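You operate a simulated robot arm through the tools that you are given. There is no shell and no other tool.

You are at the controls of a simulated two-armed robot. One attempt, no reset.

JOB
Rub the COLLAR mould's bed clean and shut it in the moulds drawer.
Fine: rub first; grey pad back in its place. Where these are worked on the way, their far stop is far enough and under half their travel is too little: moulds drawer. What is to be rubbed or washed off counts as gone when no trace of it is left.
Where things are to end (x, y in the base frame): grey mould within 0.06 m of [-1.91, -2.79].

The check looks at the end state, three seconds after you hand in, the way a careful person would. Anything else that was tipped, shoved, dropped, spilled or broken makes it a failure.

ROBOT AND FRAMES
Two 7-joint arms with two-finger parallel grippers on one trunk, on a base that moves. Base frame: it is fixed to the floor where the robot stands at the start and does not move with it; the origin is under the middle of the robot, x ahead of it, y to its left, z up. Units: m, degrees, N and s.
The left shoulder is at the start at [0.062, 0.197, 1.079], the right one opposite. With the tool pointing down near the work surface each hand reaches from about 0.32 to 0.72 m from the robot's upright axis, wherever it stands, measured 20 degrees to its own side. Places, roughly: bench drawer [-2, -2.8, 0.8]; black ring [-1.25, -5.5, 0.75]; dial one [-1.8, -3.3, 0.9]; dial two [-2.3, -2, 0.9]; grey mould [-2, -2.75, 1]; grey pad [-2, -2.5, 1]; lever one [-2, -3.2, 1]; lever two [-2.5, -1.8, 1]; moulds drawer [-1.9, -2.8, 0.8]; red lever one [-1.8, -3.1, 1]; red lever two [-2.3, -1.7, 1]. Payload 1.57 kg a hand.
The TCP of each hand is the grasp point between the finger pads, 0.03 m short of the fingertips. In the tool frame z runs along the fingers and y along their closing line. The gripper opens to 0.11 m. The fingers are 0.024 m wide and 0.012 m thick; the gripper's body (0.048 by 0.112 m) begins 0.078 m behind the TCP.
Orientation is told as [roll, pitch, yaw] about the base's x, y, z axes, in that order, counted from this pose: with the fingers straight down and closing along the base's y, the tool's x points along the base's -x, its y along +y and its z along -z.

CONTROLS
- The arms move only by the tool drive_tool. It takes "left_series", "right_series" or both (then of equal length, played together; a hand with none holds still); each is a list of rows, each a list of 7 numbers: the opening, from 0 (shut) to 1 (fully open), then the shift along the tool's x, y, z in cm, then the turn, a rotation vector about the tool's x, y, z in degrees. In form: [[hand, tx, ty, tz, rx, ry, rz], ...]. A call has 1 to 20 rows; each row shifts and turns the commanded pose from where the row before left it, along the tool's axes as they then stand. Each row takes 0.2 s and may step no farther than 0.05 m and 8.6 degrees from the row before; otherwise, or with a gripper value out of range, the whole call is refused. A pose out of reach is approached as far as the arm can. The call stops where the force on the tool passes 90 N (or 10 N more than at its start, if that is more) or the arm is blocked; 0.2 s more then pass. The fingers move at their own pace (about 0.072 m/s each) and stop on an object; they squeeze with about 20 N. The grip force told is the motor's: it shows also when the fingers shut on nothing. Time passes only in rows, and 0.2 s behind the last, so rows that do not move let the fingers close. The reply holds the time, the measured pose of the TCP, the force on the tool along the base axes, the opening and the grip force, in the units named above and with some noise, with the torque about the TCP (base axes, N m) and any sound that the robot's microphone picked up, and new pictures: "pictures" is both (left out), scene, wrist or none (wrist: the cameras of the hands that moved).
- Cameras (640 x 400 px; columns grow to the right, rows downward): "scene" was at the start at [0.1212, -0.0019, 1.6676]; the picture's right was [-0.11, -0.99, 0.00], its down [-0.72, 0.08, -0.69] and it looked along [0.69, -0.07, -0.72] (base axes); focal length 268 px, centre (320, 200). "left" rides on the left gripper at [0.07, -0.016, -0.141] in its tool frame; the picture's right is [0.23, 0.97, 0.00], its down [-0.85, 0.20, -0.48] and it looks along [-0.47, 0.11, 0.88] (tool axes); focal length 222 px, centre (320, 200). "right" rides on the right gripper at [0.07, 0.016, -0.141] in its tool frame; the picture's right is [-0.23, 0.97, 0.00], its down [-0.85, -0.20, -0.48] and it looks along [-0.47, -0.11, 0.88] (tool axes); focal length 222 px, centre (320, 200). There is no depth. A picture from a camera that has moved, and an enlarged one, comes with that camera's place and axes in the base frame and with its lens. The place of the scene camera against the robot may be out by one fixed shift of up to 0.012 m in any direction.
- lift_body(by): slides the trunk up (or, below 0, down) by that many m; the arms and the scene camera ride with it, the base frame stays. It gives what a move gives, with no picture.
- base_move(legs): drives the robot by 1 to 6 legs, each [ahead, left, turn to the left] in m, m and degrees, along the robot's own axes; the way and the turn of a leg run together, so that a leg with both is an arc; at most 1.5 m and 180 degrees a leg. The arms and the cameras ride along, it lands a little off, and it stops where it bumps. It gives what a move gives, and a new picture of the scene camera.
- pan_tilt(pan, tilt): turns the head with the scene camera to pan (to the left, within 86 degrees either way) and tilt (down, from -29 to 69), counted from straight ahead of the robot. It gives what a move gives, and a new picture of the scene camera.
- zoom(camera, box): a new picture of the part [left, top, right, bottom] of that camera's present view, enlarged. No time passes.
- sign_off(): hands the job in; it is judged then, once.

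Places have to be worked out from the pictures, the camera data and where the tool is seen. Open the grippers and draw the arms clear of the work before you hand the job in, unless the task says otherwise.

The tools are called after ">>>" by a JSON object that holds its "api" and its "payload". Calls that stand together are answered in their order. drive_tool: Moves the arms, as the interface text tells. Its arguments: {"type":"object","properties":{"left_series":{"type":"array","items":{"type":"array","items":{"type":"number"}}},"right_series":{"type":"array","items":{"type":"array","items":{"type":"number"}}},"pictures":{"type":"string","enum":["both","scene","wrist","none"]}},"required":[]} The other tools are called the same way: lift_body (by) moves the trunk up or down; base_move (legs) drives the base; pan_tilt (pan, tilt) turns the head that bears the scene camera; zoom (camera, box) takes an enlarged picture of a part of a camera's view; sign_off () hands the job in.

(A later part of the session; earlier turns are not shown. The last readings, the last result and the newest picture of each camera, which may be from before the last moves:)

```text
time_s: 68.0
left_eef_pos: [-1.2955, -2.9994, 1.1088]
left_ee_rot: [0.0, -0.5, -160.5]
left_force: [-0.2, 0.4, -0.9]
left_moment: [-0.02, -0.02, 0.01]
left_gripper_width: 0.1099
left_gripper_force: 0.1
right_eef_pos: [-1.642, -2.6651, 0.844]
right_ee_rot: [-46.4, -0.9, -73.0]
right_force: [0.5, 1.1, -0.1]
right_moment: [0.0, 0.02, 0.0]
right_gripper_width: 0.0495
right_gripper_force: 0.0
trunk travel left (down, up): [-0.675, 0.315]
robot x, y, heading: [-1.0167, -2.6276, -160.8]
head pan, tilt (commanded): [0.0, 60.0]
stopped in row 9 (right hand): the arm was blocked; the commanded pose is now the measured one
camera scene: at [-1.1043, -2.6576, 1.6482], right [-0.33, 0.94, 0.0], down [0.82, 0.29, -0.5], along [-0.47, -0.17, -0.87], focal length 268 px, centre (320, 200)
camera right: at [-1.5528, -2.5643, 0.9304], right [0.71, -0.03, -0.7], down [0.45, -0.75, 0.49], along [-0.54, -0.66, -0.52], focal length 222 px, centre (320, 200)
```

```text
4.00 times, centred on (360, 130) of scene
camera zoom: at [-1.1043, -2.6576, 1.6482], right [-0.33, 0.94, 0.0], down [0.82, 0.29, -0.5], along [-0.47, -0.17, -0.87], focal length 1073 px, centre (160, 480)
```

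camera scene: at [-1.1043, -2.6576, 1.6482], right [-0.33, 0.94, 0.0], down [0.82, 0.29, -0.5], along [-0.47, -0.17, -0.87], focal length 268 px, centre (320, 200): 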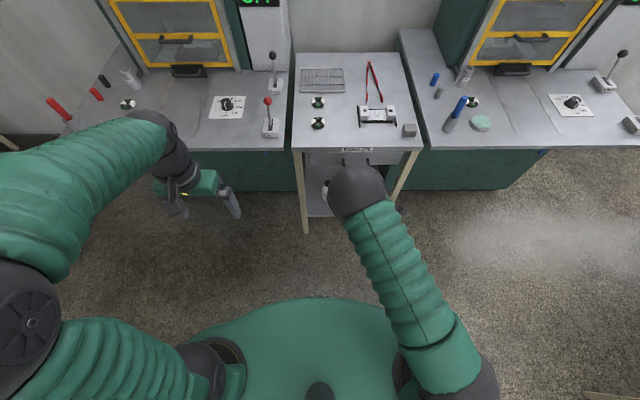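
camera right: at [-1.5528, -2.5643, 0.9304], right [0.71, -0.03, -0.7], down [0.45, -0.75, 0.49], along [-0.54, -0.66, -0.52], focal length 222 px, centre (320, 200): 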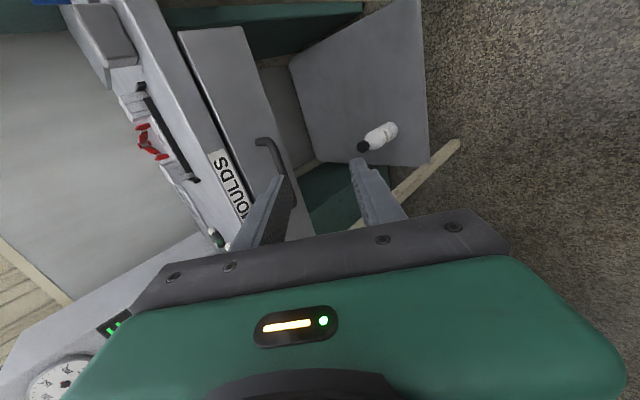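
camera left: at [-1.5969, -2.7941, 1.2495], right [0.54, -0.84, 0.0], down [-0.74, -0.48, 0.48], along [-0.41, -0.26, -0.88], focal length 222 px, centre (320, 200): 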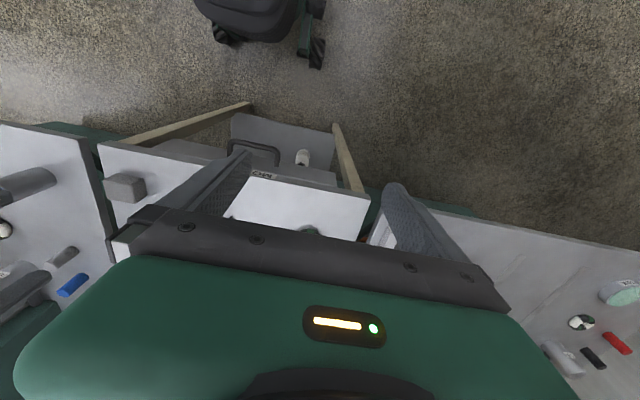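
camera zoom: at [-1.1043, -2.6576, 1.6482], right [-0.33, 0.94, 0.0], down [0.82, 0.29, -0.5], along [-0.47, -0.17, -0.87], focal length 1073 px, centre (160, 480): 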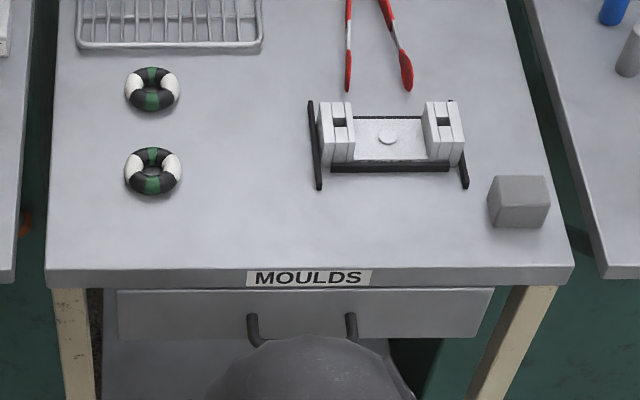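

The arm is blocked in this low posture; working at this height would be easier with the trunk lower. I'll raise the hand 26 cm again and then lower the trunk by 30 cm instead.

>>> {"api": "drive_tool", "payload": {"right_series": [[0.45, 0, -3.05, -3.08, 0, 0, 0], [0.45, 0, -3.05, -3.08, 0, 0, 0], [0.45, 0, -3.05, -3.08, 0, 0, 0], [0.45, 0, -3.05, -3.08, 0, 0, 0], [0.45, 0, -3.05, -3.08, 0, 0, 0], [0.45, 0, -3.05, -3.08, 0, 0, 0], [0.45, 0, 0, 0, 0, 0, 0]]}}

```text
time_s: 69.6
left_eef_pos: [-1.2977, -2.9986, 1.1097]
left_ee_rot: [0.2, -0.4, -160.8]
left_force: [-0.2, 0.1, -0.1]
left_moment: [0.0, -0.02, 0.0]
left_gripper_width: 0.11
left_gripper_force: 0.2
right_eef_pos: [-1.634, -2.6643, 1.1018]
right_ee_rot: [-45.8, -0.6, -72.6]
right_force: [-0.7, -0.5, 0.3]
right_moment: [0.0, -0.03, -0.02]
right_gripper_width: 0.0495
right_gripper_force: 0.0
trunk travel left (down, up): [-0.675, 0.315]
robot x, y, heading: [-1.0194, -2.6326, -160.6]
head pan, tilt (commanded): [0.0, 60.0]
camera scene: at [-1.1054, -2.657, 1.6495], right [-0.33, 0.94, 0.0], down [0.82, 0.29, -0.5], along [-0.47, -0.17, -0.87], focal length 268 px, centre (320, 200)
camera right: at [-1.547, -2.562, 1.1883], right [0.72, -0.02, -0.7], down [0.45, -0.75, 0.48], along [-0.53, -0.66, -0.53], focal length 222 px, centre (320, 200)
```

scene: 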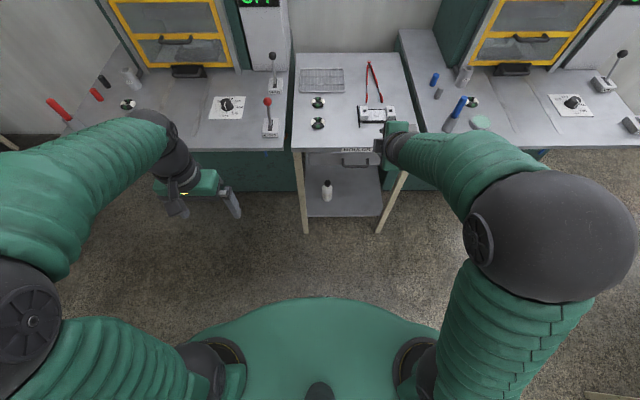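
right: 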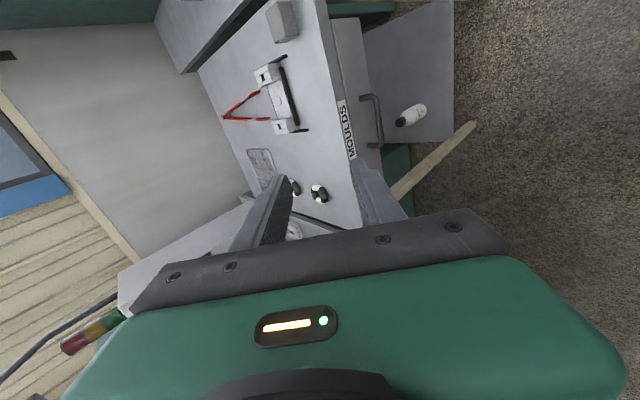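

The hand is back in its easy posture in front of the bench. Now I'll lower the trunk by 0.28 m.

>>> {"api": "lift_body", "payload": {"by": -0.28}}

>>> {"api": "pan_tilt", "payload": {"pan": -8, "tilt": 45}}

>>> {"api": "zoom", "payload": {"camera": "right", "box": [200, 60, 440, 210]}}

>>> {"api": "zoom", "payload": {"camera": "scene", "box": [230, 100, 430, 225]}}

```text
time_s: 72.4
left_eef_pos: [-1.2972, -2.9986, 0.8302]
left_ee_rot: [0.1, -0.6, -160.6]
left_force: [-0.2, -0.2, 0.4]
left_moment: [-0.01, -0.01, 0.01]
left_gripper_width: 0.1102
left_gripper_force: 0.0
right_eef_pos: [-1.6327, -2.663, 0.8222]
right_ee_rot: [-45.9, -0.5, -72.6]
right_force: [-0.4, 0.1, 0.1]
right_moment: [0.0, -0.01, 0.0]
right_gripper_width: 0.0493
right_gripper_force: 0.1
trunk travel left (down, up): [-0.395, 0.595]
robot x, y, heading: [-1.0189, -2.6284, -160.7]
head pan, tilt (commanded): [0.0, 60.0]
```

```text
time_s: 73.2
left_eef_pos: [-1.2974, -2.9977, 0.8307]
left_ee_rot: [0.1, -0.5, -160.6]
left_force: [-0.1, -0.3, 0.7]
left_moment: [-0.02, 0.01, 0.01]
left_gripper_width: 0.11
left_gripper_force: 0.0
right_eef_pos: [-1.6338, -2.6629, 0.8222]
right_ee_rot: [-45.9, -0.5, -72.6]
right_force: [0.2, 0.9, 0.5]
right_moment: [0.0, -0.01, 0.02]
right_gripper_width: 0.0498
right_gripper_force: 0.0
trunk travel left (down, up): [-0.395, 0.595]
robot x, y, heading: [-1.0186, -2.6271, -160.8]
head pan, tilt (commanded): [-8.0, 45.0]
camera scene: at [-1.121, -2.6509, 1.3889], right [-0.2, 0.98, 0.0], down [0.69, 0.14, -0.71], along [-0.69, -0.14, -0.71], focal length 268 px, centre (320, 200)
```

scene: 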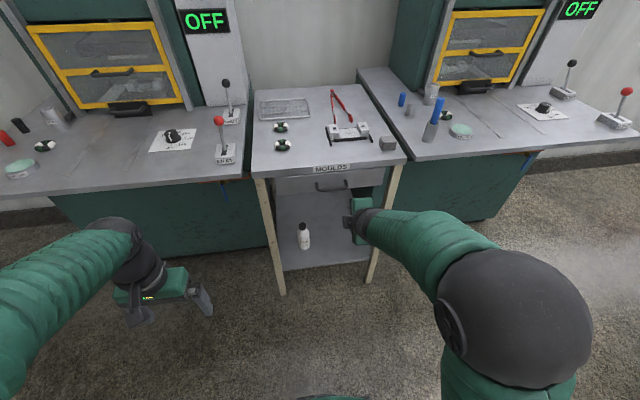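

```text
2.67 times, centred on (320, 135) of right
camera zoom: at [-1.5459, -2.5619, 0.9082], right [0.72, -0.02, -0.7], down [0.45, -0.75, 0.48], along [-0.53, -0.66, -0.53], focal length 592 px, centre (320, 373)
```

zoom: 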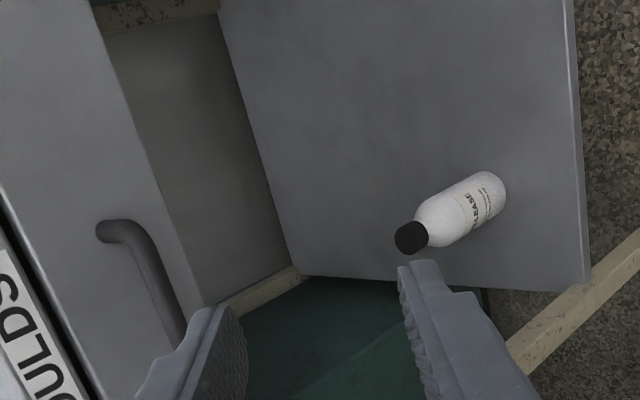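

```text
3.20 times, centred on (330, 162) of scene
camera zoom: at [-1.121, -2.6509, 1.3889], right [-0.2, 0.98, 0.0], down [0.69, 0.14, -0.71], along [-0.69, -0.14, -0.71], focal length 858 px, centre (288, 320)
```

zoom: 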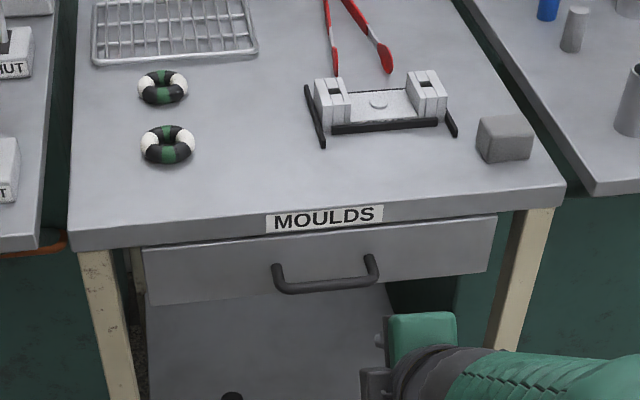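

With the trunk lowered the posture is good, and the wrist view confirms the handle bar's centre at about (-1.778, -2.744, 0.783) with 4.3 cm behind it to the drawer face. I'll move to a pre-grasp 5 cm short of the bar along the finger direction, narrowing the opening.

>>> {"api": "drive_tool", "payload": {"right_series": [[0.33, -0.86, -2.11, 2.09, 0, 0, 0], [0.33, -0.86, -2.11, 2.09, 0, 0, 0], [0.33, -0.86, -2.11, 2.09, 0, 0, 0], [0.33, -0.86, -2.11, 2.09, 0, 0, 0], [0.33, 0, 0, 0, 0, 0, 0]]}}

>>> {"api": "zoom", "payload": {"camera": "right", "box": [200, 60, 440, 210]}}

>>> {"api": "zoom", "payload": {"camera": "scene", "box": [230, 100, 430, 225]}}

```text
time_s: 74.4
left_eef_pos: [-1.2967, -2.9986, 0.831]
left_ee_rot: [0.0, -0.5, -160.7]
left_force: [-0.3, 0.0, -0.3]
left_moment: [-0.01, 0.01, 0.01]
left_gripper_width: 0.1098
left_gripper_force: 0.1
right_eef_pos: [-1.7357, -2.7323, 0.8252]
right_ee_rot: [-46.0, -0.6, -72.7]
right_force: [0.3, -0.4, -0.3]
right_moment: [0.01, 0.03, 0.01]
right_gripper_width: 0.0361
right_gripper_force: 0.0
trunk travel left (down, up): [-0.395, 0.595]
robot x, y, heading: [-1.0174, -2.6341, -160.7]
head pan, tilt (commanded): [-8.0, 45.0]
camera scene: at [-1.1208, -2.6507, 1.389], right [-0.2, 0.98, 0.0], down [0.69, 0.14, -0.71], along [-0.69, -0.14, -0.71], focal length 268 px, centre (320, 200)
camera right: at [-1.6489, -2.6303, 0.9111], right [0.72, -0.02, -0.7], down [0.45, -0.75, 0.48], along [-0.53, -0.66, -0.53], focal length 222 px, centre (320, 200)
```

scene: 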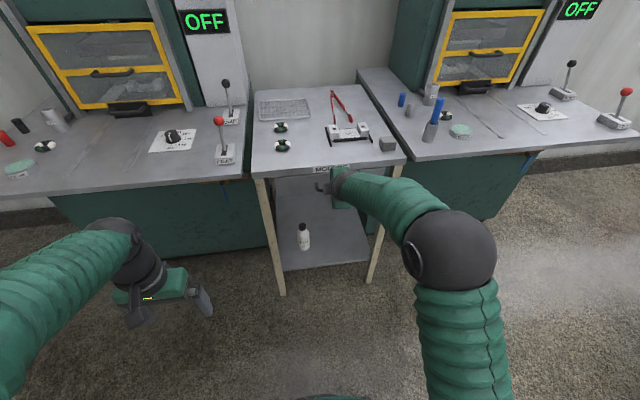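
right: 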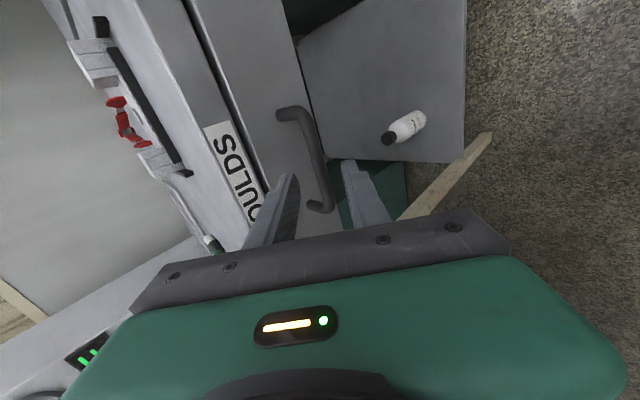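

```text
2.67 times, centred on (320, 135) of right
camera zoom: at [-1.6489, -2.6303, 0.9111], right [0.72, -0.02, -0.7], down [0.45, -0.75, 0.48], along [-0.53, -0.66, -0.53], focal length 592 px, centre (320, 373)
```

zoom: 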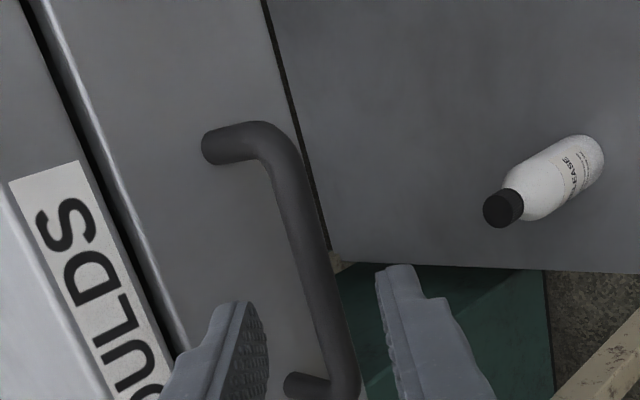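

```text
3.20 times, centred on (330, 162) of scene
camera zoom: at [-1.1208, -2.6507, 1.389], right [-0.2, 0.98, 0.0], down [0.69, 0.14, -0.71], along [-0.69, -0.14, -0.71], focal length 858 px, centre (288, 320)
```

zoom: 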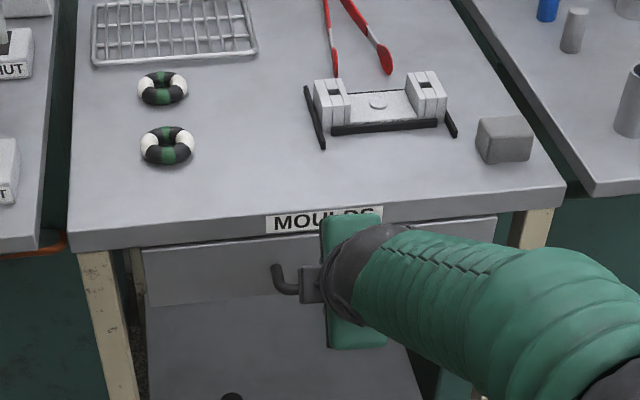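

The bar lies between the fingers' line of approach, offset about 3 mm to the upper side. I'll correct that and advance 5 cm along the fingers.

>>> {"api": "drive_tool", "payload": {"right_series": [[0.33, 0, -0.3, 1.5, 0, 0, 0], [0.33, 0, 0, 1.5, 0, 0, 0], [0.33, 0, 0, 1.5, 0, 0, 0], [0.33, 0, 0, 0.5, 0, 0, 0], [0.33, 0, 0, 0, 0, 0, 0]], "pictures": "wrist"}}

>>> {"api": "zoom", "payload": {"camera": "right", "box": [220, 110, 420, 235]}}

```text
time_s: 75.6
left_eef_pos: [-1.2951, -2.998, 0.8316]
left_ee_rot: [0.1, -0.6, -160.7]
left_force: [0.2, 0.1, -0.7]
left_moment: [0.02, 0.02, -0.02]
left_gripper_width: 0.1098
left_gripper_force: 0.1
right_eef_pos: [-1.7703, -2.7434, 0.795]
right_ee_rot: [-46.1, -0.6, -72.6]
right_force: [13.7, 6.6, 9.9]
right_moment: [-0.25, 0.37, 0.13]
right_gripper_width: 0.034
right_gripper_force: 0.1
trunk travel left (down, up): [-0.395, 0.595]
robot x, y, heading: [-1.018, -2.6307, -160.7]
head pan, tilt (commanded): [-8.0, 45.0]
camera right: at [-1.6828, -2.641, 0.8806], right [0.71, -0.02, -0.7], down [0.45, -0.75, 0.48], along [-0.54, -0.66, -0.53], focal length 222 px, centre (320, 200)
```

right: 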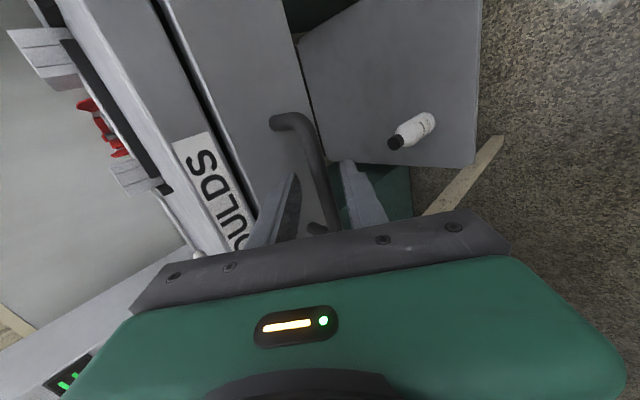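

```text
3.20 times, centred on (320, 172) of right
camera zoom: at [-1.6828, -2.641, 0.8806], right [0.71, -0.02, -0.7], down [0.45, -0.75, 0.48], along [-0.54, -0.66, -0.53], focal length 711 px, centre (320, 288)
```

zoom: 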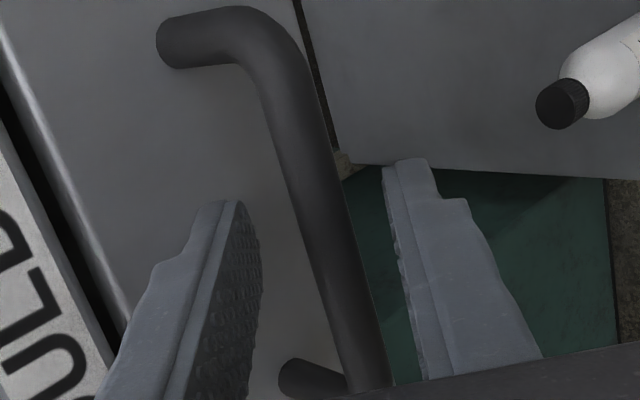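

A light contact (about 18 N) shows the upper fingertip touching the drawer face; the bar is between the fingers. I'll back off 4 mm and close.

>>> {"api": "drive_tool", "payload": {"right_series": [[0.33, 0, 0, -0.4, 0, 0, 0], [0.0, 0, 0, 0, 0, 0, 0], [0.0, 0, 0, 0, 0, 0, 0], [0.0, 0, 0, 0, 0, 0, 0]], "pictures": "wrist"}}

>>> {"api": "zoom", "payload": {"camera": "right", "box": [220, 110, 420, 235]}}

```text
time_s: 76.6
left_eef_pos: [-1.2981, -2.9997, 0.832]
left_ee_rot: [0.1, -0.4, -160.7]
left_force: [-0.6, 0.4, -0.6]
left_moment: [-0.01, 0.0, 0.0]
left_gripper_width: 0.1099
left_gripper_force: 0.0
right_eef_pos: [-1.7705, -2.743, 0.7926]
right_ee_rot: [-45.7, -0.4, -72.6]
right_force: [1.3, -1.4, -10.3]
right_moment: [0.54, 0.12, 0.5]
right_gripper_width: 0.0127
right_gripper_force: 29.6
trunk travel left (down, up): [-0.395, 0.595]
robot x, y, heading: [-1.0167, -2.6329, -160.5]
head pan, tilt (commanded): [-8.0, 45.0]
camera right: at [-1.6832, -2.6411, 0.879], right [0.72, -0.02, -0.7], down [0.45, -0.75, 0.48], along [-0.53, -0.66, -0.53], focal length 222 px, centre (320, 200)
```

right: 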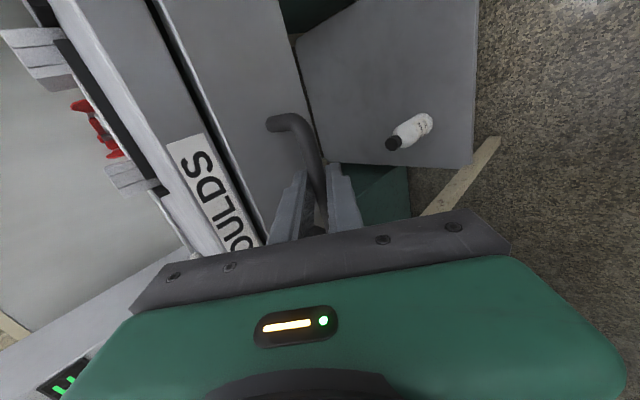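

```text
3.20 times, centred on (320, 172) of right
camera zoom: at [-1.6832, -2.6411, 0.879], right [0.72, -0.02, -0.7], down [0.45, -0.75, 0.48], along [-0.53, -0.66, -0.53], focal length 711 px, centre (320, 288)
```

zoom: 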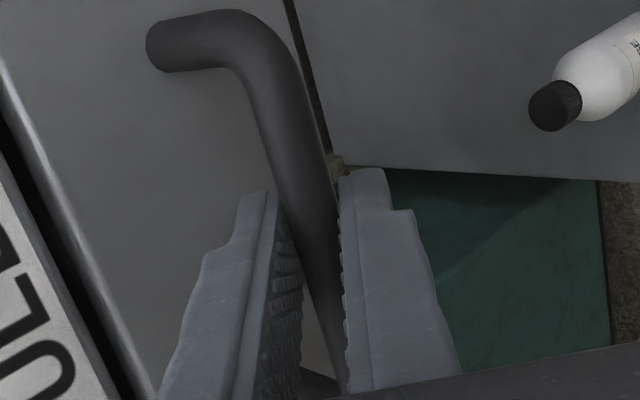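

The bar is gripped (12.7 mm). Now I pull the drawer straight out toward the robot in 2 cm steps.

>>> {"api": "drive_tool", "payload": {"right_series": [[0, 0.08, 1.39, -1.43, 0, 0, 0], [0, 0.08, 1.39, -1.43, 0, 0, 0], [0, 0.08, 1.39, -1.43, 0, 0, 0], [0, 0, 0, 0, 0, 0, 0]]}}

>>> {"api": "zoom", "payload": {"camera": "scene", "box": [230, 100, 430, 225]}}

```text
time_s: 77.6
left_eef_pos: [-1.2967, -2.9981, 0.8303]
left_ee_rot: [0.0, -0.4, -160.6]
left_force: [-0.9, 0.6, 0.3]
left_moment: [0.01, -0.01, -0.02]
left_gripper_width: 0.1101
left_gripper_force: 0.0
right_eef_pos: [-1.7144, -2.7219, 0.7927]
right_ee_rot: [-45.8, -0.4, -72.6]
right_force: [-0.9, -0.9, -13.5]
right_moment: [0.69, 0.19, 0.24]
right_gripper_width: 0.0129
right_gripper_force: 29.6
trunk travel left (down, up): [-0.395, 0.595]
robot x, y, heading: [-1.0186, -2.632, -160.7]
head pan, tilt (commanded): [-8.0, 45.0]
camera scene: at [-1.1244, -2.6517, 1.3886], right [-0.2, 0.98, 0.0], down [0.7, 0.14, -0.7], along [-0.69, -0.14, -0.71], focal length 268 px, centre (320, 200)
camera right: at [-1.6272, -2.6208, 0.8788], right [0.72, -0.02, -0.7], down [0.45, -0.75, 0.48], along [-0.53, -0.66, -0.53], focal length 222 px, centre (320, 200)
```

scene: 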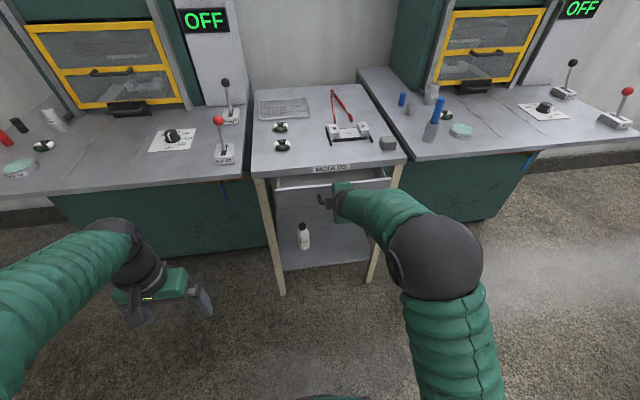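
right: 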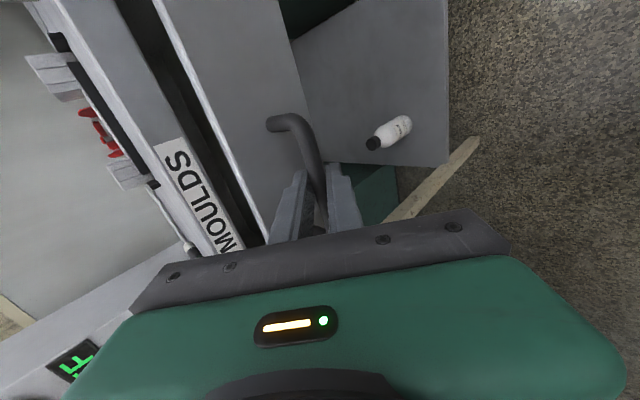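

```text
3.20 times, centred on (330, 162) of scene
camera zoom: at [-1.1244, -2.6517, 1.3886], right [-0.2, 0.98, 0.0], down [0.7, 0.14, -0.7], along [-0.69, -0.14, -0.71], focal length 858 px, centre (288, 320)
```

zoom: 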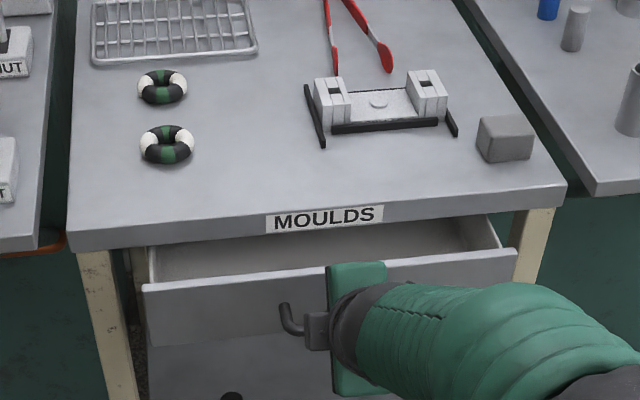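

The drawer slides smoothly (6 cm open). I'll keep pulling until it reaches its stop.

>>> {"api": "drive_tool", "payload": {"right_series": [[0, 0.08, 1.39, -1.43, 0, 0, 0], [0, 0.08, 1.39, -1.43, 0, 0, 0], [0, 0.08, 1.39, -1.43, 0, 0, 0], [0, 0.08, 1.39, -1.43, 0, 0, 0], [0, 0.08, 1.39, -1.43, 0, 0, 0], [0, 0, 0, 0, 0, 0, 0]], "pictures": "scene"}}

>>> {"api": "zoom", "payload": {"camera": "scene", "box": [230, 100, 430, 225]}}

```text
time_s: 79.0
left_eef_pos: [-1.2964, -2.9923, 0.8318]
left_ee_rot: [0.4, -0.6, -160.8]
left_force: [0.1, 0.8, 0.1]
left_moment: [-0.05, -0.05, -0.01]
left_gripper_width: 0.11
left_gripper_force: 0.0
right_eef_pos: [-1.6286, -2.6632, 0.7928]
right_ee_rot: [-46.0, -0.5, -74.8]
right_force: [15.0, -30.9, 16.1]
right_moment: [0.3, 0.27, 0.44]
right_gripper_width: 0.0135
right_gripper_force: 30.4
trunk travel left (down, up): [-0.395, 0.595]
robot x, y, heading: [-1.018, -2.6263, -160.8]
head pan, tilt (commanded): [-8.0, 45.0]
camera scene: at [-1.1176, -2.6478, 1.3889], right [-0.2, 0.98, 0.0], down [0.69, 0.14, -0.71], along [-0.69, -0.14, -0.71], focal length 268 px, centre (320, 200)
```

scene: 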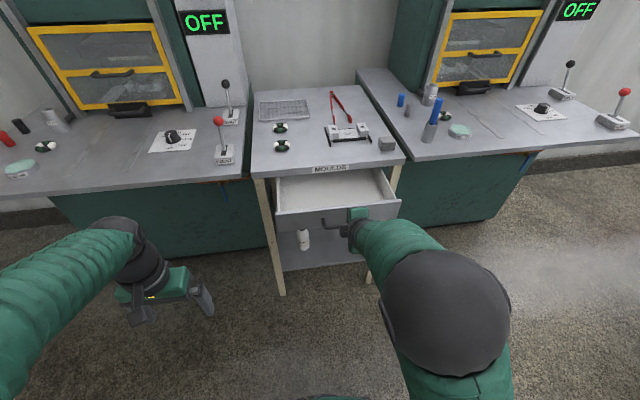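

```text
3.20 times, centred on (330, 162) of scene
camera zoom: at [-1.1176, -2.6478, 1.3889], right [-0.2, 0.98, 0.0], down [0.69, 0.14, -0.71], along [-0.69, -0.14, -0.71], focal length 858 px, centre (288, 320)
```

zoom: 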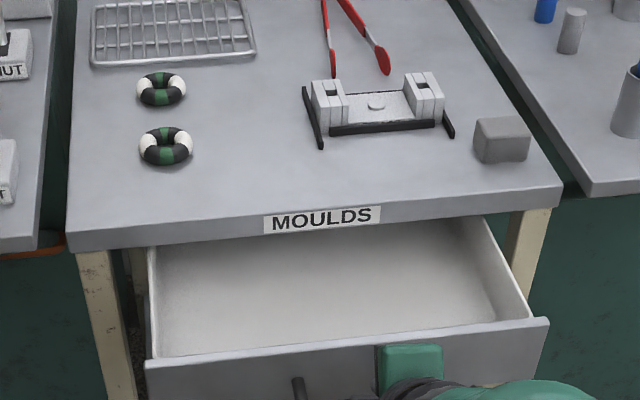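

The drawer is open about 16 cm, but the hand has drifted 2.6 cm to the right along the bar and there is a 34 N sideways force – the arm is running out of room to retract. I'll check the state with a still row and the wrist view.

>>> {"api": "drive_tool", "payload": {"right_series": [[0, 0, 0, 0, 0, 0, 0], [0, 0, 0, 0, 0, 0, 0]], "pictures": "both"}}

>>> {"api": "pan_tilt", "payload": {"pan": -15, "tilt": 60}}

```text
time_s: 79.8
left_eef_pos: [-1.2954, -3.003, 0.8285]
left_ee_rot: [-0.3, -0.5, -160.5]
left_force: [0.5, -0.8, -0.5]
left_moment: [0.03, 0.02, 0.01]
left_gripper_width: 0.1102
left_gripper_force: 0.0
right_eef_pos: [-1.6316, -2.662, 0.7919]
right_ee_rot: [-45.7, 0.0, -76.0]
right_force: [4.8, -15.6, -8.4]
right_moment: [-0.13, -0.34, 1.44]
right_gripper_width: 0.0137
right_gripper_force: 30.2
trunk travel left (down, up): [-0.395, 0.595]
robot x, y, heading: [-1.0167, -2.6329, -160.4]
head pan, tilt (commanded): [-8.0, 45.0]
stopped in row 2 (right hand): the arm was blocked; the commanded pose is now the measured one
camera scene: at [-1.1204, -2.6599, 1.3882], right [-0.2, 0.98, 0.01], down [0.69, 0.15, -0.71], along [-0.69, -0.14, -0.71], focal length 268 px, centre (320, 200)
camera right: at [-1.5378, -2.5666, 0.8796], right [0.71, -0.06, -0.7], down [0.4, -0.78, 0.48], along [-0.57, -0.62, -0.54], focal length 222 px, centre (320, 200)
```

scene: 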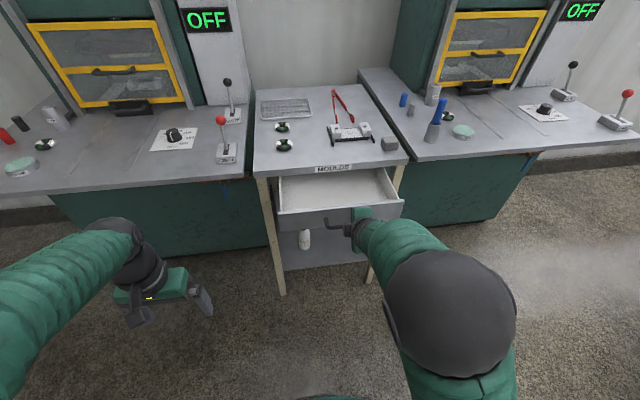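
right: 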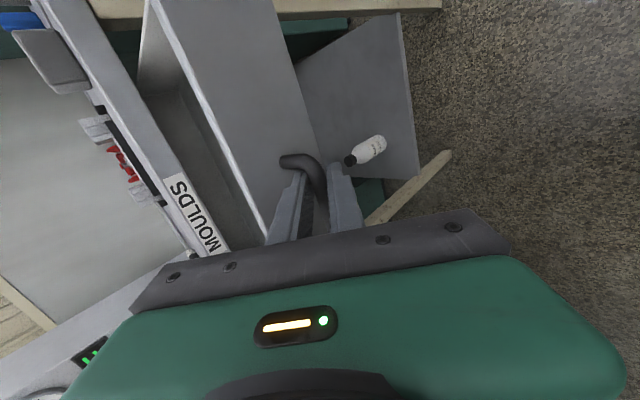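

```text
time_s: 80.6
left_eef_pos: [-1.2966, -3.0005, 0.8303]
left_ee_rot: [0.0, -0.6, -160.7]
left_force: [-1.3, 0.1, 0.6]
left_moment: [0.01, -0.01, -0.02]
left_gripper_width: 0.1099
left_gripper_force: 0.1
right_eef_pos: [-1.6315, -2.6618, 0.7928]
right_ee_rot: [-45.8, -0.2, -75.9]
right_force: [9.9, -25.5, -13.3]
right_moment: [-0.07, -0.14, 1.32]
right_gripper_width: 0.0138
right_gripper_force: 30.6
trunk travel left (down, up): [-0.395, 0.595]
robot x, y, heading: [-1.0202, -2.6311, -160.5]
head pan, tilt (commanded): [-15.0, 60.0]
camera scene: at [-1.1076, -2.6476, 1.3696], right [-0.08, 1.0, 0.01], down [0.86, 0.07, -0.5], along [-0.5, -0.03, -0.87], focal length 268 px, centre (320, 200)
```

scene: 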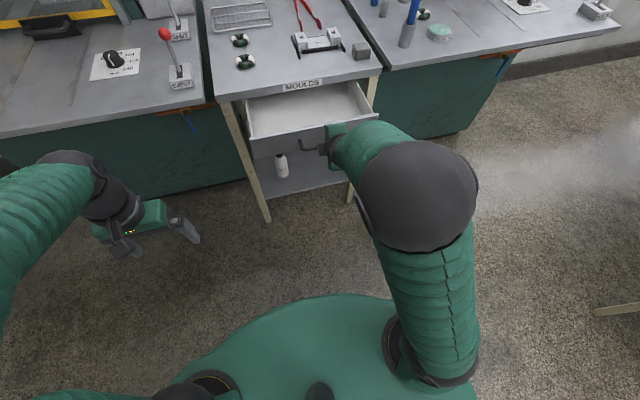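

I'll loosen the fingers briefly to let the sideways strain go, then grip again; the rest of the pull I'll do by backing the base.

>>> {"api": "drive_tool", "payload": {"right_series": [[0.25, 0, 0, 0, 0, 0, 0], [0.25, 0, 0, 0, 0, 0, 0]], "pictures": "wrist"}}

>>> {"api": "zoom", "payload": {"camera": "right", "box": [220, 110, 420, 235]}}

```text
time_s: 81.2
left_eef_pos: [-1.2972, -3.0002, 0.8291]
left_ee_rot: [-0.1, -0.6, -160.7]
left_force: [0.2, -0.5, -0.1]
left_moment: [-0.01, 0.0, 0.0]
left_gripper_width: 0.1101
left_gripper_force: 0.1
right_eef_pos: [-1.6301, -2.6607, 0.7934]
right_ee_rot: [-45.7, -0.2, -76.0]
right_force: [8.8, -24.3, -15.1]
right_moment: [-0.19, -0.62, 0.71]
right_gripper_width: 0.0163
right_gripper_force: 0.1
trunk travel left (down, up): [-0.395, 0.595]
robot x, y, heading: [-1.0169, -2.6344, -160.5]
head pan, tilt (commanded): [-15.0, 60.0]
camera right: at [-1.5377, -2.565, 0.8799], right [0.72, -0.06, -0.7], down [0.4, -0.78, 0.48], along [-0.57, -0.62, -0.53], focal length 222 px, centre (320, 200)
```

right: 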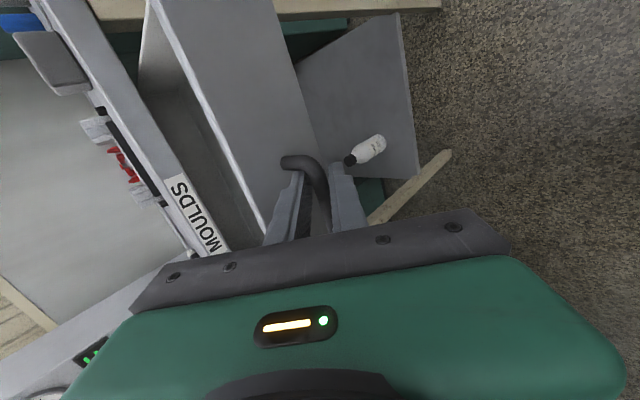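

```text
3.20 times, centred on (320, 172) of right
camera zoom: at [-1.5377, -2.565, 0.8799], right [0.72, -0.06, -0.7], down [0.4, -0.78, 0.48], along [-0.57, -0.62, -0.53], focal length 711 px, centre (320, 288)
```

zoom: 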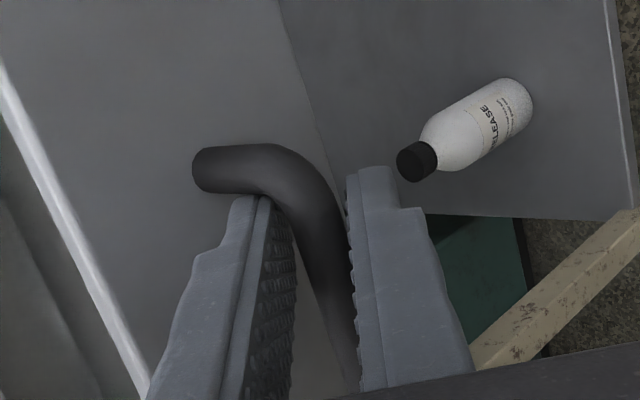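

The inner finger is pushing against the handle's right post. I'll shift the hand 1.5 cm left with the fingers slightly open.

>>> {"api": "drive_tool", "payload": {"right_series": [[0.3, -0.5, 0, 0, 0, 0, 0], [0.3, -0.5, 0, 0, 0, 0, 0], [0.3, -0.5, 0, 0, 0, 0, 0], [0.3, 0, 0, 0, 0, 0, 0]], "pictures": "wrist"}}

>>> {"api": "zoom", "payload": {"camera": "right", "box": [220, 110, 420, 235]}}

```text
time_s: 82.4
left_eef_pos: [-1.299, -2.9919, 0.8323]
left_ee_rot: [0.3, -0.6, -160.9]
left_force: [0.6, -0.5, 0.0]
left_moment: [0.01, -0.01, -0.02]
left_gripper_width: 0.1099
left_gripper_force: 0.1
right_eef_pos: [-1.6414, -2.6359, 0.8011]
right_ee_rot: [-46.6, -1.3, -79.8]
right_force: [0.5, -0.1, -0.4]
right_moment: [0.01, -0.04, -0.06]
right_gripper_width: 0.033
right_gripper_force: 0.0
trunk travel left (down, up): [-0.395, 0.595]
robot x, y, heading: [-1.0217, -2.6293, -160.6]
head pan, tilt (commanded): [-15.0, 60.0]
stopped in row 4 (right hand): the arm was blocked; the commanded pose is now the measured one
camera right: at [-1.5417, -2.5457, 0.8861], right [0.7, -0.12, -0.7], down [0.36, -0.79, 0.49], along [-0.62, -0.59, -0.51], focal length 222 px, centre (320, 200)
```

right: 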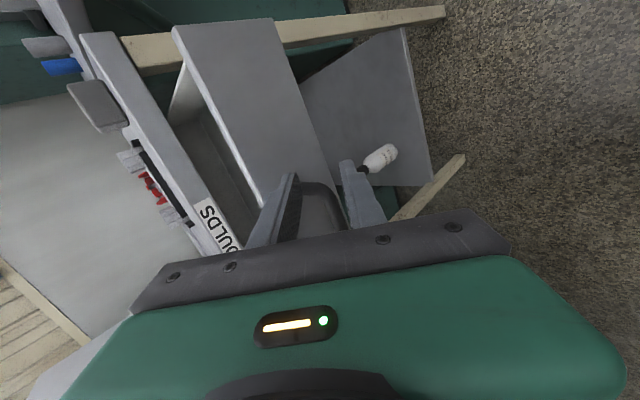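

```text
3.20 times, centred on (320, 172) of right
camera zoom: at [-1.5417, -2.5457, 0.8861], right [0.7, -0.12, -0.7], down [0.36, -0.79, 0.49], along [-0.62, -0.59, -0.51], focal length 711 px, centre (320, 288)
```

zoom: 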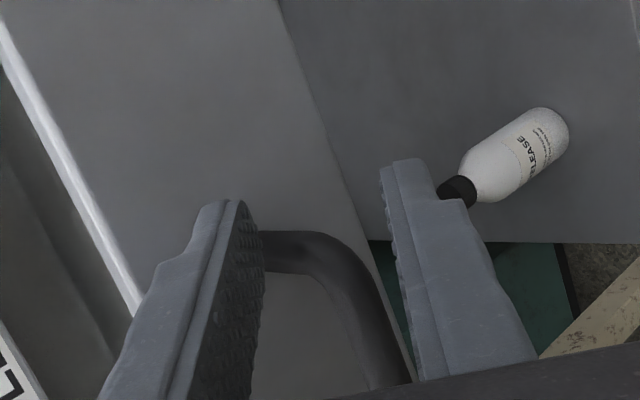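

The arm's joints push the hand to the right; it now sits just past the handle's right post, free of force. I'll move it another 1.5 cm right and then up, clear of the handle.

>>> {"api": "drive_tool", "payload": {"right_series": [[0.3, 0.8, 0, 0, 0, 0, 0], [0.3, 0.8, 0, 0, 0, 0, 0], [0.3, 0, -1.45, -1.4, 0, 0, 0], [0.3, 0, -1.45, -1.4, 0, 0, 0], [0.3, 0, -2.2, -2.1, 0, 0, 0], [0.3, 0, -2.2, -2.1, 0, 0, 0], [0.3, 0, 0, 0, 0, 0, 0]]}}

```text
time_s: 84.0
left_eef_pos: [-1.2985, -2.992, 0.8319]
left_ee_rot: [0.2, -0.6, -160.8]
left_force: [0.4, -0.3, 0.3]
left_moment: [-0.01, 0.0, 0.0]
left_gripper_width: 0.11
left_gripper_force: 0.0
right_eef_pos: [-1.64, -2.6299, 0.9043]
right_ee_rot: [-46.6, -1.2, -79.0]
right_force: [-0.6, 0.6, -0.5]
right_moment: [0.03, 0.01, -0.03]
right_gripper_width: 0.0329
right_gripper_force: 0.1
trunk travel left (down, up): [-0.395, 0.595]
robot x, y, heading: [-1.0157, -2.6304, -160.6]
head pan, tilt (commanded): [-15.0, 60.0]
camera scene: at [-1.1084, -2.6376, 1.3695], right [-0.08, 1.0, 0.0], down [0.86, 0.07, -0.5], along [-0.5, -0.04, -0.87], focal length 268 px, centre (320, 200)
camera right: at [-1.5415, -2.5363, 0.9875], right [0.7, -0.11, -0.7], down [0.37, -0.79, 0.49], along [-0.61, -0.6, -0.52], focal length 222 px, centre (320, 200)
```

scene: 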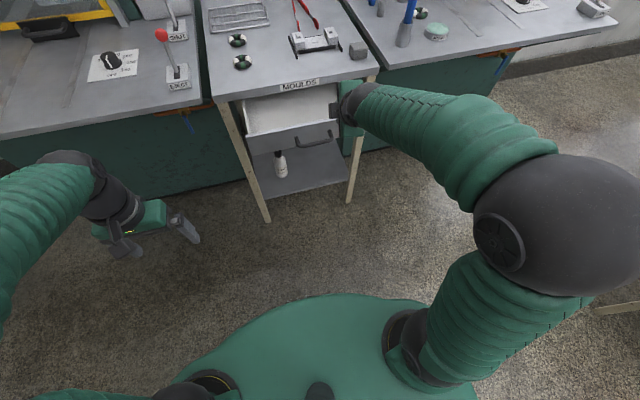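
right: 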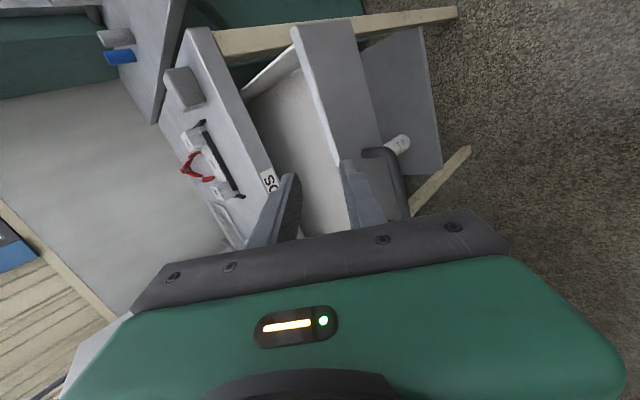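

The drawer is open about 15 cm and the hand is free. I'll back the base 16 cm (and 5 cm left) so the arm can regrip the handle in its good posture and finish the pull.

>>> {"api": "base_move", "payload": {"legs": [[-0.16, 0.05, 0]]}}

>>> {"api": "zoom", "payload": {"camera": "scene", "box": [180, 40, 420, 190]}}

>>> {"api": "zoom", "payload": {"camera": "right", "box": [160, 30, 480, 230]}}

```text
time_s: 85.4
left_eef_pos: [-1.1282, -2.9857, 0.8318]
left_ee_rot: [0.3, -0.6, -160.8]
left_force: [-0.2, -0.7, -0.2]
left_moment: [0.02, 0.01, 0.01]
left_gripper_width: 0.1099
left_gripper_force: 0.1
right_eef_pos: [-1.4722, -2.6221, 0.9037]
right_ee_rot: [-46.6, -1.1, -78.9]
right_force: [0.1, -0.4, -0.1]
right_moment: [-0.01, -0.01, 0.02]
right_gripper_width: 0.033
right_gripper_force: 0.0
trunk travel left (down, up): [-0.395, 0.595]
robot x, y, heading: [-0.8536, -2.6195, -160.6]
head pan, tilt (commanded): [-15.0, 60.0]
camera scene: at [-0.9402, -2.6295, 1.3696], right [-0.08, 1.0, 0.0], down [0.86, 0.07, -0.5], along [-0.5, -0.04, -0.87], focal length 268 px, centre (320, 200)
```

scene: 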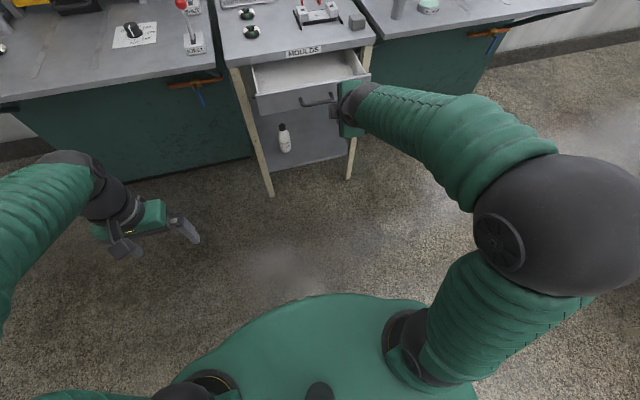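

```text
2.67 times, centred on (300, 115) of scene
camera zoom: at [-0.9402, -2.6295, 1.3696], right [-0.08, 1.0, 0.0], down [0.86, 0.07, -0.5], along [-0.5, -0.04, -0.87], focal length 715 px, centre (373, 427)
```

zoom: 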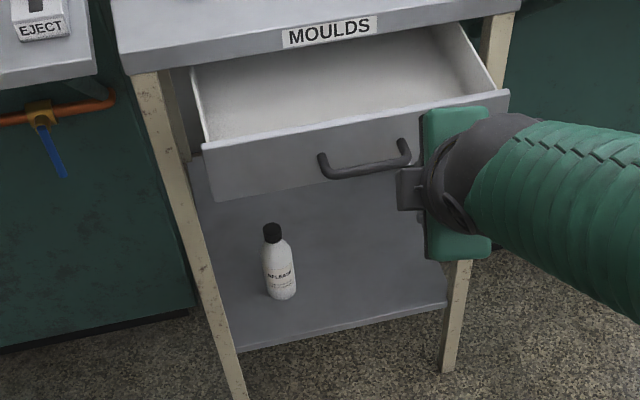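

```text
2.00 times, centred on (320, 130) of right
camera zoom: at [-1.3735, -2.5291, 0.9873], right [0.7, -0.11, -0.7], down [0.37, -0.79, 0.49], along [-0.61, -0.61, -0.51], focal length 444 px, centre (320, 340)
```

zoom: 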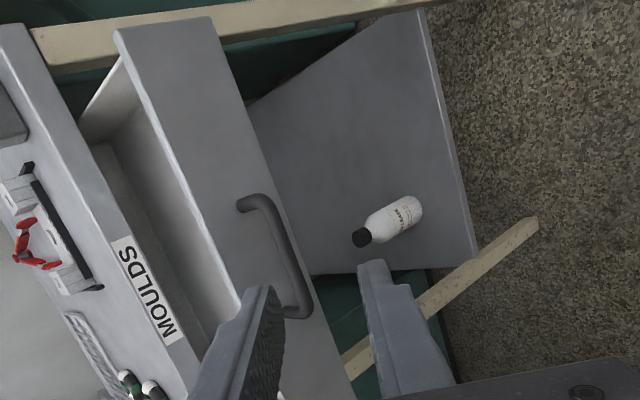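

The handle is now at about (-1.640, -2.695, 0.783), 0.77 m ahead and 0.19 m right of the robot. I straighten the hand's yaw to the bench and go to a pre-grasp 5 cm short of the bar.

>>> {"api": "drive_tool", "payload": {"right_series": [[0.33, 0, 0, 0, 0, -3.05, -2.95], [0.33, 0, 0, 0, 0, -3.05, -2.95], [0.33, -0.28, -0.83, 3.06, 0, 0, 0], [0.33, -0.28, -0.83, 3.06, 0, 0, 0], [0.33, -0.28, -0.83, 3.06, 0, 0, 0], [0.33, -0.28, -0.83, 3.06, 0, 0, 0], [0.33, -0.28, -0.83, 3.06, 0, 0, 0], [0.33, 0, 0, 0, 0, 0, 0]]}}

>>> {"api": "zoom", "payload": {"camera": "right", "box": [220, 80, 420, 205]}}

```text
time_s: 87.2
left_eef_pos: [-1.1285, -2.9868, 0.8337]
left_ee_rot: [0.2, -0.7, -160.9]
left_force: [0.4, -0.5, -0.5]
left_moment: [-0.03, 0.04, 0.01]
left_gripper_width: 0.1101
left_gripper_force: 0.1
right_eef_pos: [-1.5981, -2.6837, 0.8295]
right_ee_rot: [-46.8, -1.1, -70.4]
right_force: [0.8, 0.4, -0.1]
right_moment: [0.01, 0.01, 0.0]
right_gripper_width: 0.0365
right_gripper_force: 0.0
trunk travel left (down, up): [-0.395, 0.595]
robot x, y, heading: [-0.8516, -2.6227, -160.5]
head pan, tilt (commanded): [-15.0, 60.0]
camera scene: at [-0.9405, -2.6311, 1.3696], right [-0.08, 1.0, 0.0], down [0.86, 0.07, -0.5], along [-0.5, -0.04, -0.87], focal length 268 px, centre (320, 200)
camera right: at [-1.5133, -2.5777, 0.9139], right [0.71, 0.0, -0.71], down [0.48, -0.73, 0.49], along [-0.51, -0.69, -0.51], focal length 222 px, centre (320, 200)
```

scene: 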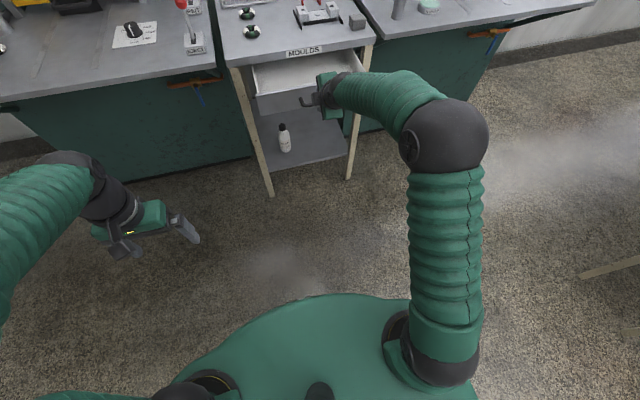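
right: 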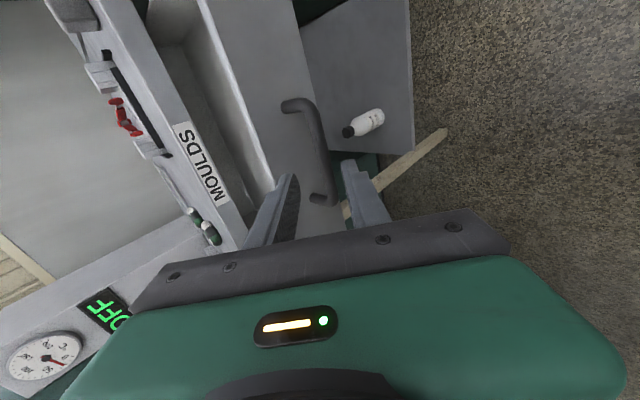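

```text
3.20 times, centred on (320, 142) of right
camera zoom: at [-1.5133, -2.5777, 0.9139], right [0.71, 0.0, -0.71], down [0.48, -0.73, 0.49], along [-0.51, -0.69, -0.51], focal length 711 px, centre (320, 384)
```

zoom: 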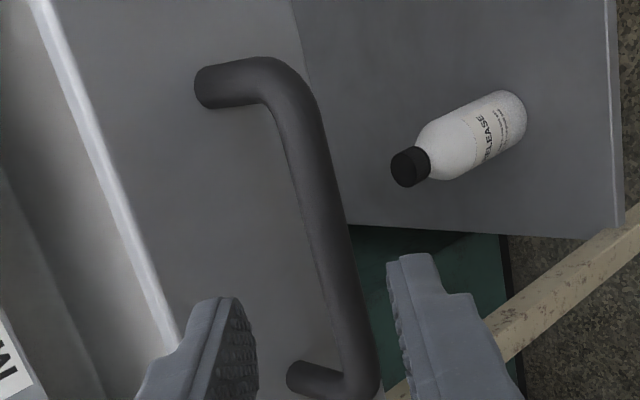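

The bar is about 3.5 mm toward the lower finger. I'll correct, advance 4.6 cm and close.

>>> {"api": "drive_tool", "payload": {"right_series": [[0.33, 0, 0.35, 1.5, 0, 0, 0], [0.33, 0, 0, 1.5, 0, 0, 0], [0.33, 0, 0, 1.6, 0, 0, 0], [0.33, 0, 0, 0, 0, 0, 0], [0, 0, 0, 0, 0, 0, 0], [0, 0, 0, 0, 0, 0, 0], [0, 0, 0, 0, 0, 0, 0]], "pictures": "wrist"}}

>>> {"api": "zoom", "payload": {"camera": "right", "box": [220, 80, 420, 205]}}

```text
time_s: 88.8
left_eef_pos: [-1.1276, -2.9879, 0.8325]
left_ee_rot: [0.3, -0.5, -160.7]
left_force: [0.4, -0.7, -0.4]
left_moment: [-0.01, 0.02, -0.01]
left_gripper_width: 0.11
left_gripper_force: 0.2
right_eef_pos: [-1.6267, -2.6959, 0.7948]
right_ee_rot: [-46.6, -1.0, -70.3]
right_force: [0.5, -0.3, -1.8]
right_moment: [0.5, 0.19, 0.53]
right_gripper_width: 0.0123
right_gripper_force: 29.6
trunk travel left (down, up): [-0.395, 0.595]
robot x, y, heading: [-0.8548, -2.6245, -160.5]
head pan, tilt (commanded): [-15.0, 60.0]
camera right: at [-1.5437, -2.5895, 0.8788], right [0.71, 0.0, -0.7], down [0.48, -0.73, 0.49], along [-0.51, -0.69, -0.51], focal length 222 px, centre (320, 200)
```

right: 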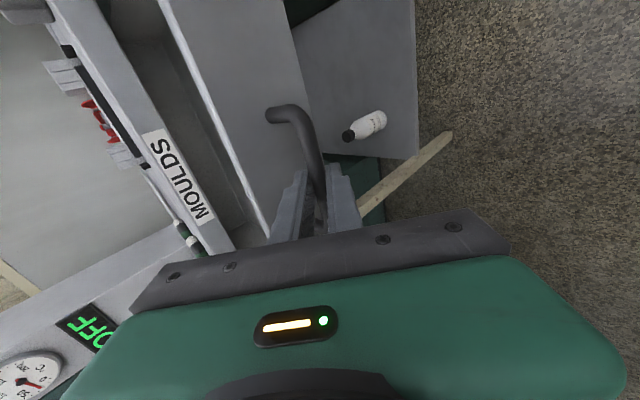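

```text
3.20 times, centred on (320, 142) of right
camera zoom: at [-1.5437, -2.5895, 0.8788], right [0.71, 0.0, -0.7], down [0.48, -0.73, 0.49], along [-0.51, -0.69, -0.51], focal length 711 px, centre (320, 384)
```

zoom: 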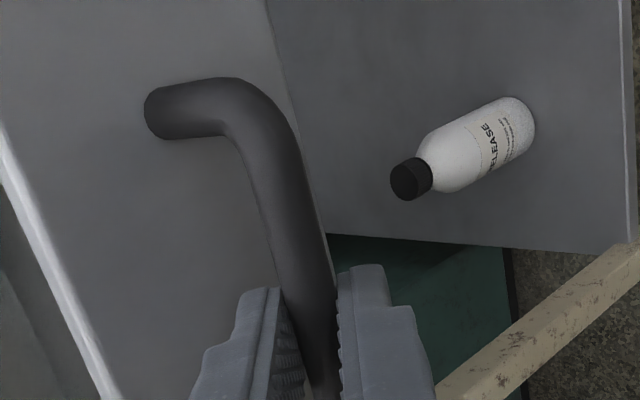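

The bar is gripped again. I'll pull on in 1.5 cm steps, watching the force for the far stop.

>>> {"api": "drive_tool", "payload": {"right_series": [[0, 0, 1.03, -1.09, 0, 0, 0], [0, 0, 1.03, -1.09, 0, 0, 0], [0, 0, 0, 0, 0, 0, 0]], "pictures": "none"}}

>>> {"api": "drive_tool", "payload": {"right_series": [[0, 0, 1.03, -1.09, 0, 0, 0], [0, 0, 1.03, -1.09, 0, 0, 0], [0, 0, 0, 0, 0, 0, 0]], "pictures": "scene"}}

```text
time_s: 89.6
left_eef_pos: [-1.1296, -2.9868, 0.8324]
left_ee_rot: [0.2, -0.5, -160.8]
left_force: [-0.1, -0.2, 0.3]
left_moment: [-0.04, -0.02, -0.02]
left_gripper_width: 0.1101
left_gripper_force: 0.1
right_eef_pos: [-1.5995, -2.6851, 0.795]
right_ee_rot: [-46.7, -1.0, -70.4]
right_force: [-0.4, 0.0, -2.2]
right_moment: [0.57, 0.18, 0.45]
right_gripper_width: 0.012
right_gripper_force: 29.3
trunk travel left (down, up): [-0.395, 0.595]
robot x, y, heading: [-0.8507, -2.6239, -160.4]
head pan, tilt (commanded): [-15.0, 60.0]
```

```text
time_s: 90.4
left_eef_pos: [-1.13, -2.9871, 0.8323]
left_ee_rot: [0.2, -0.6, -160.8]
left_force: [-0.1, -0.4, 0.0]
left_moment: [-0.02, 0.0, 0.01]
left_gripper_width: 0.11
left_gripper_force: 0.1
right_eef_pos: [-1.5714, -2.6751, 0.7945]
right_ee_rot: [-46.7, -1.1, -70.4]
right_force: [-1.4, 2.0, -3.0]
right_moment: [0.66, 0.21, 0.26]
right_gripper_width: 0.0123
right_gripper_force: 29.3
trunk travel left (down, up): [-0.395, 0.595]
robot x, y, heading: [-0.8517, -2.6241, -160.6]
head pan, tilt (commanded): [-15.0, 60.0]
camera scene: at [-0.942, -2.6312, 1.3694], right [-0.08, 1.0, 0.0], down [0.86, 0.07, -0.5], along [-0.5, -0.04, -0.87], focal length 268 px, centre (320, 200)
```

scene: 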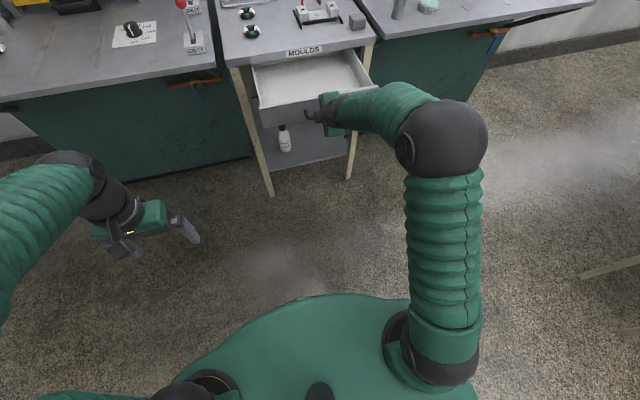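

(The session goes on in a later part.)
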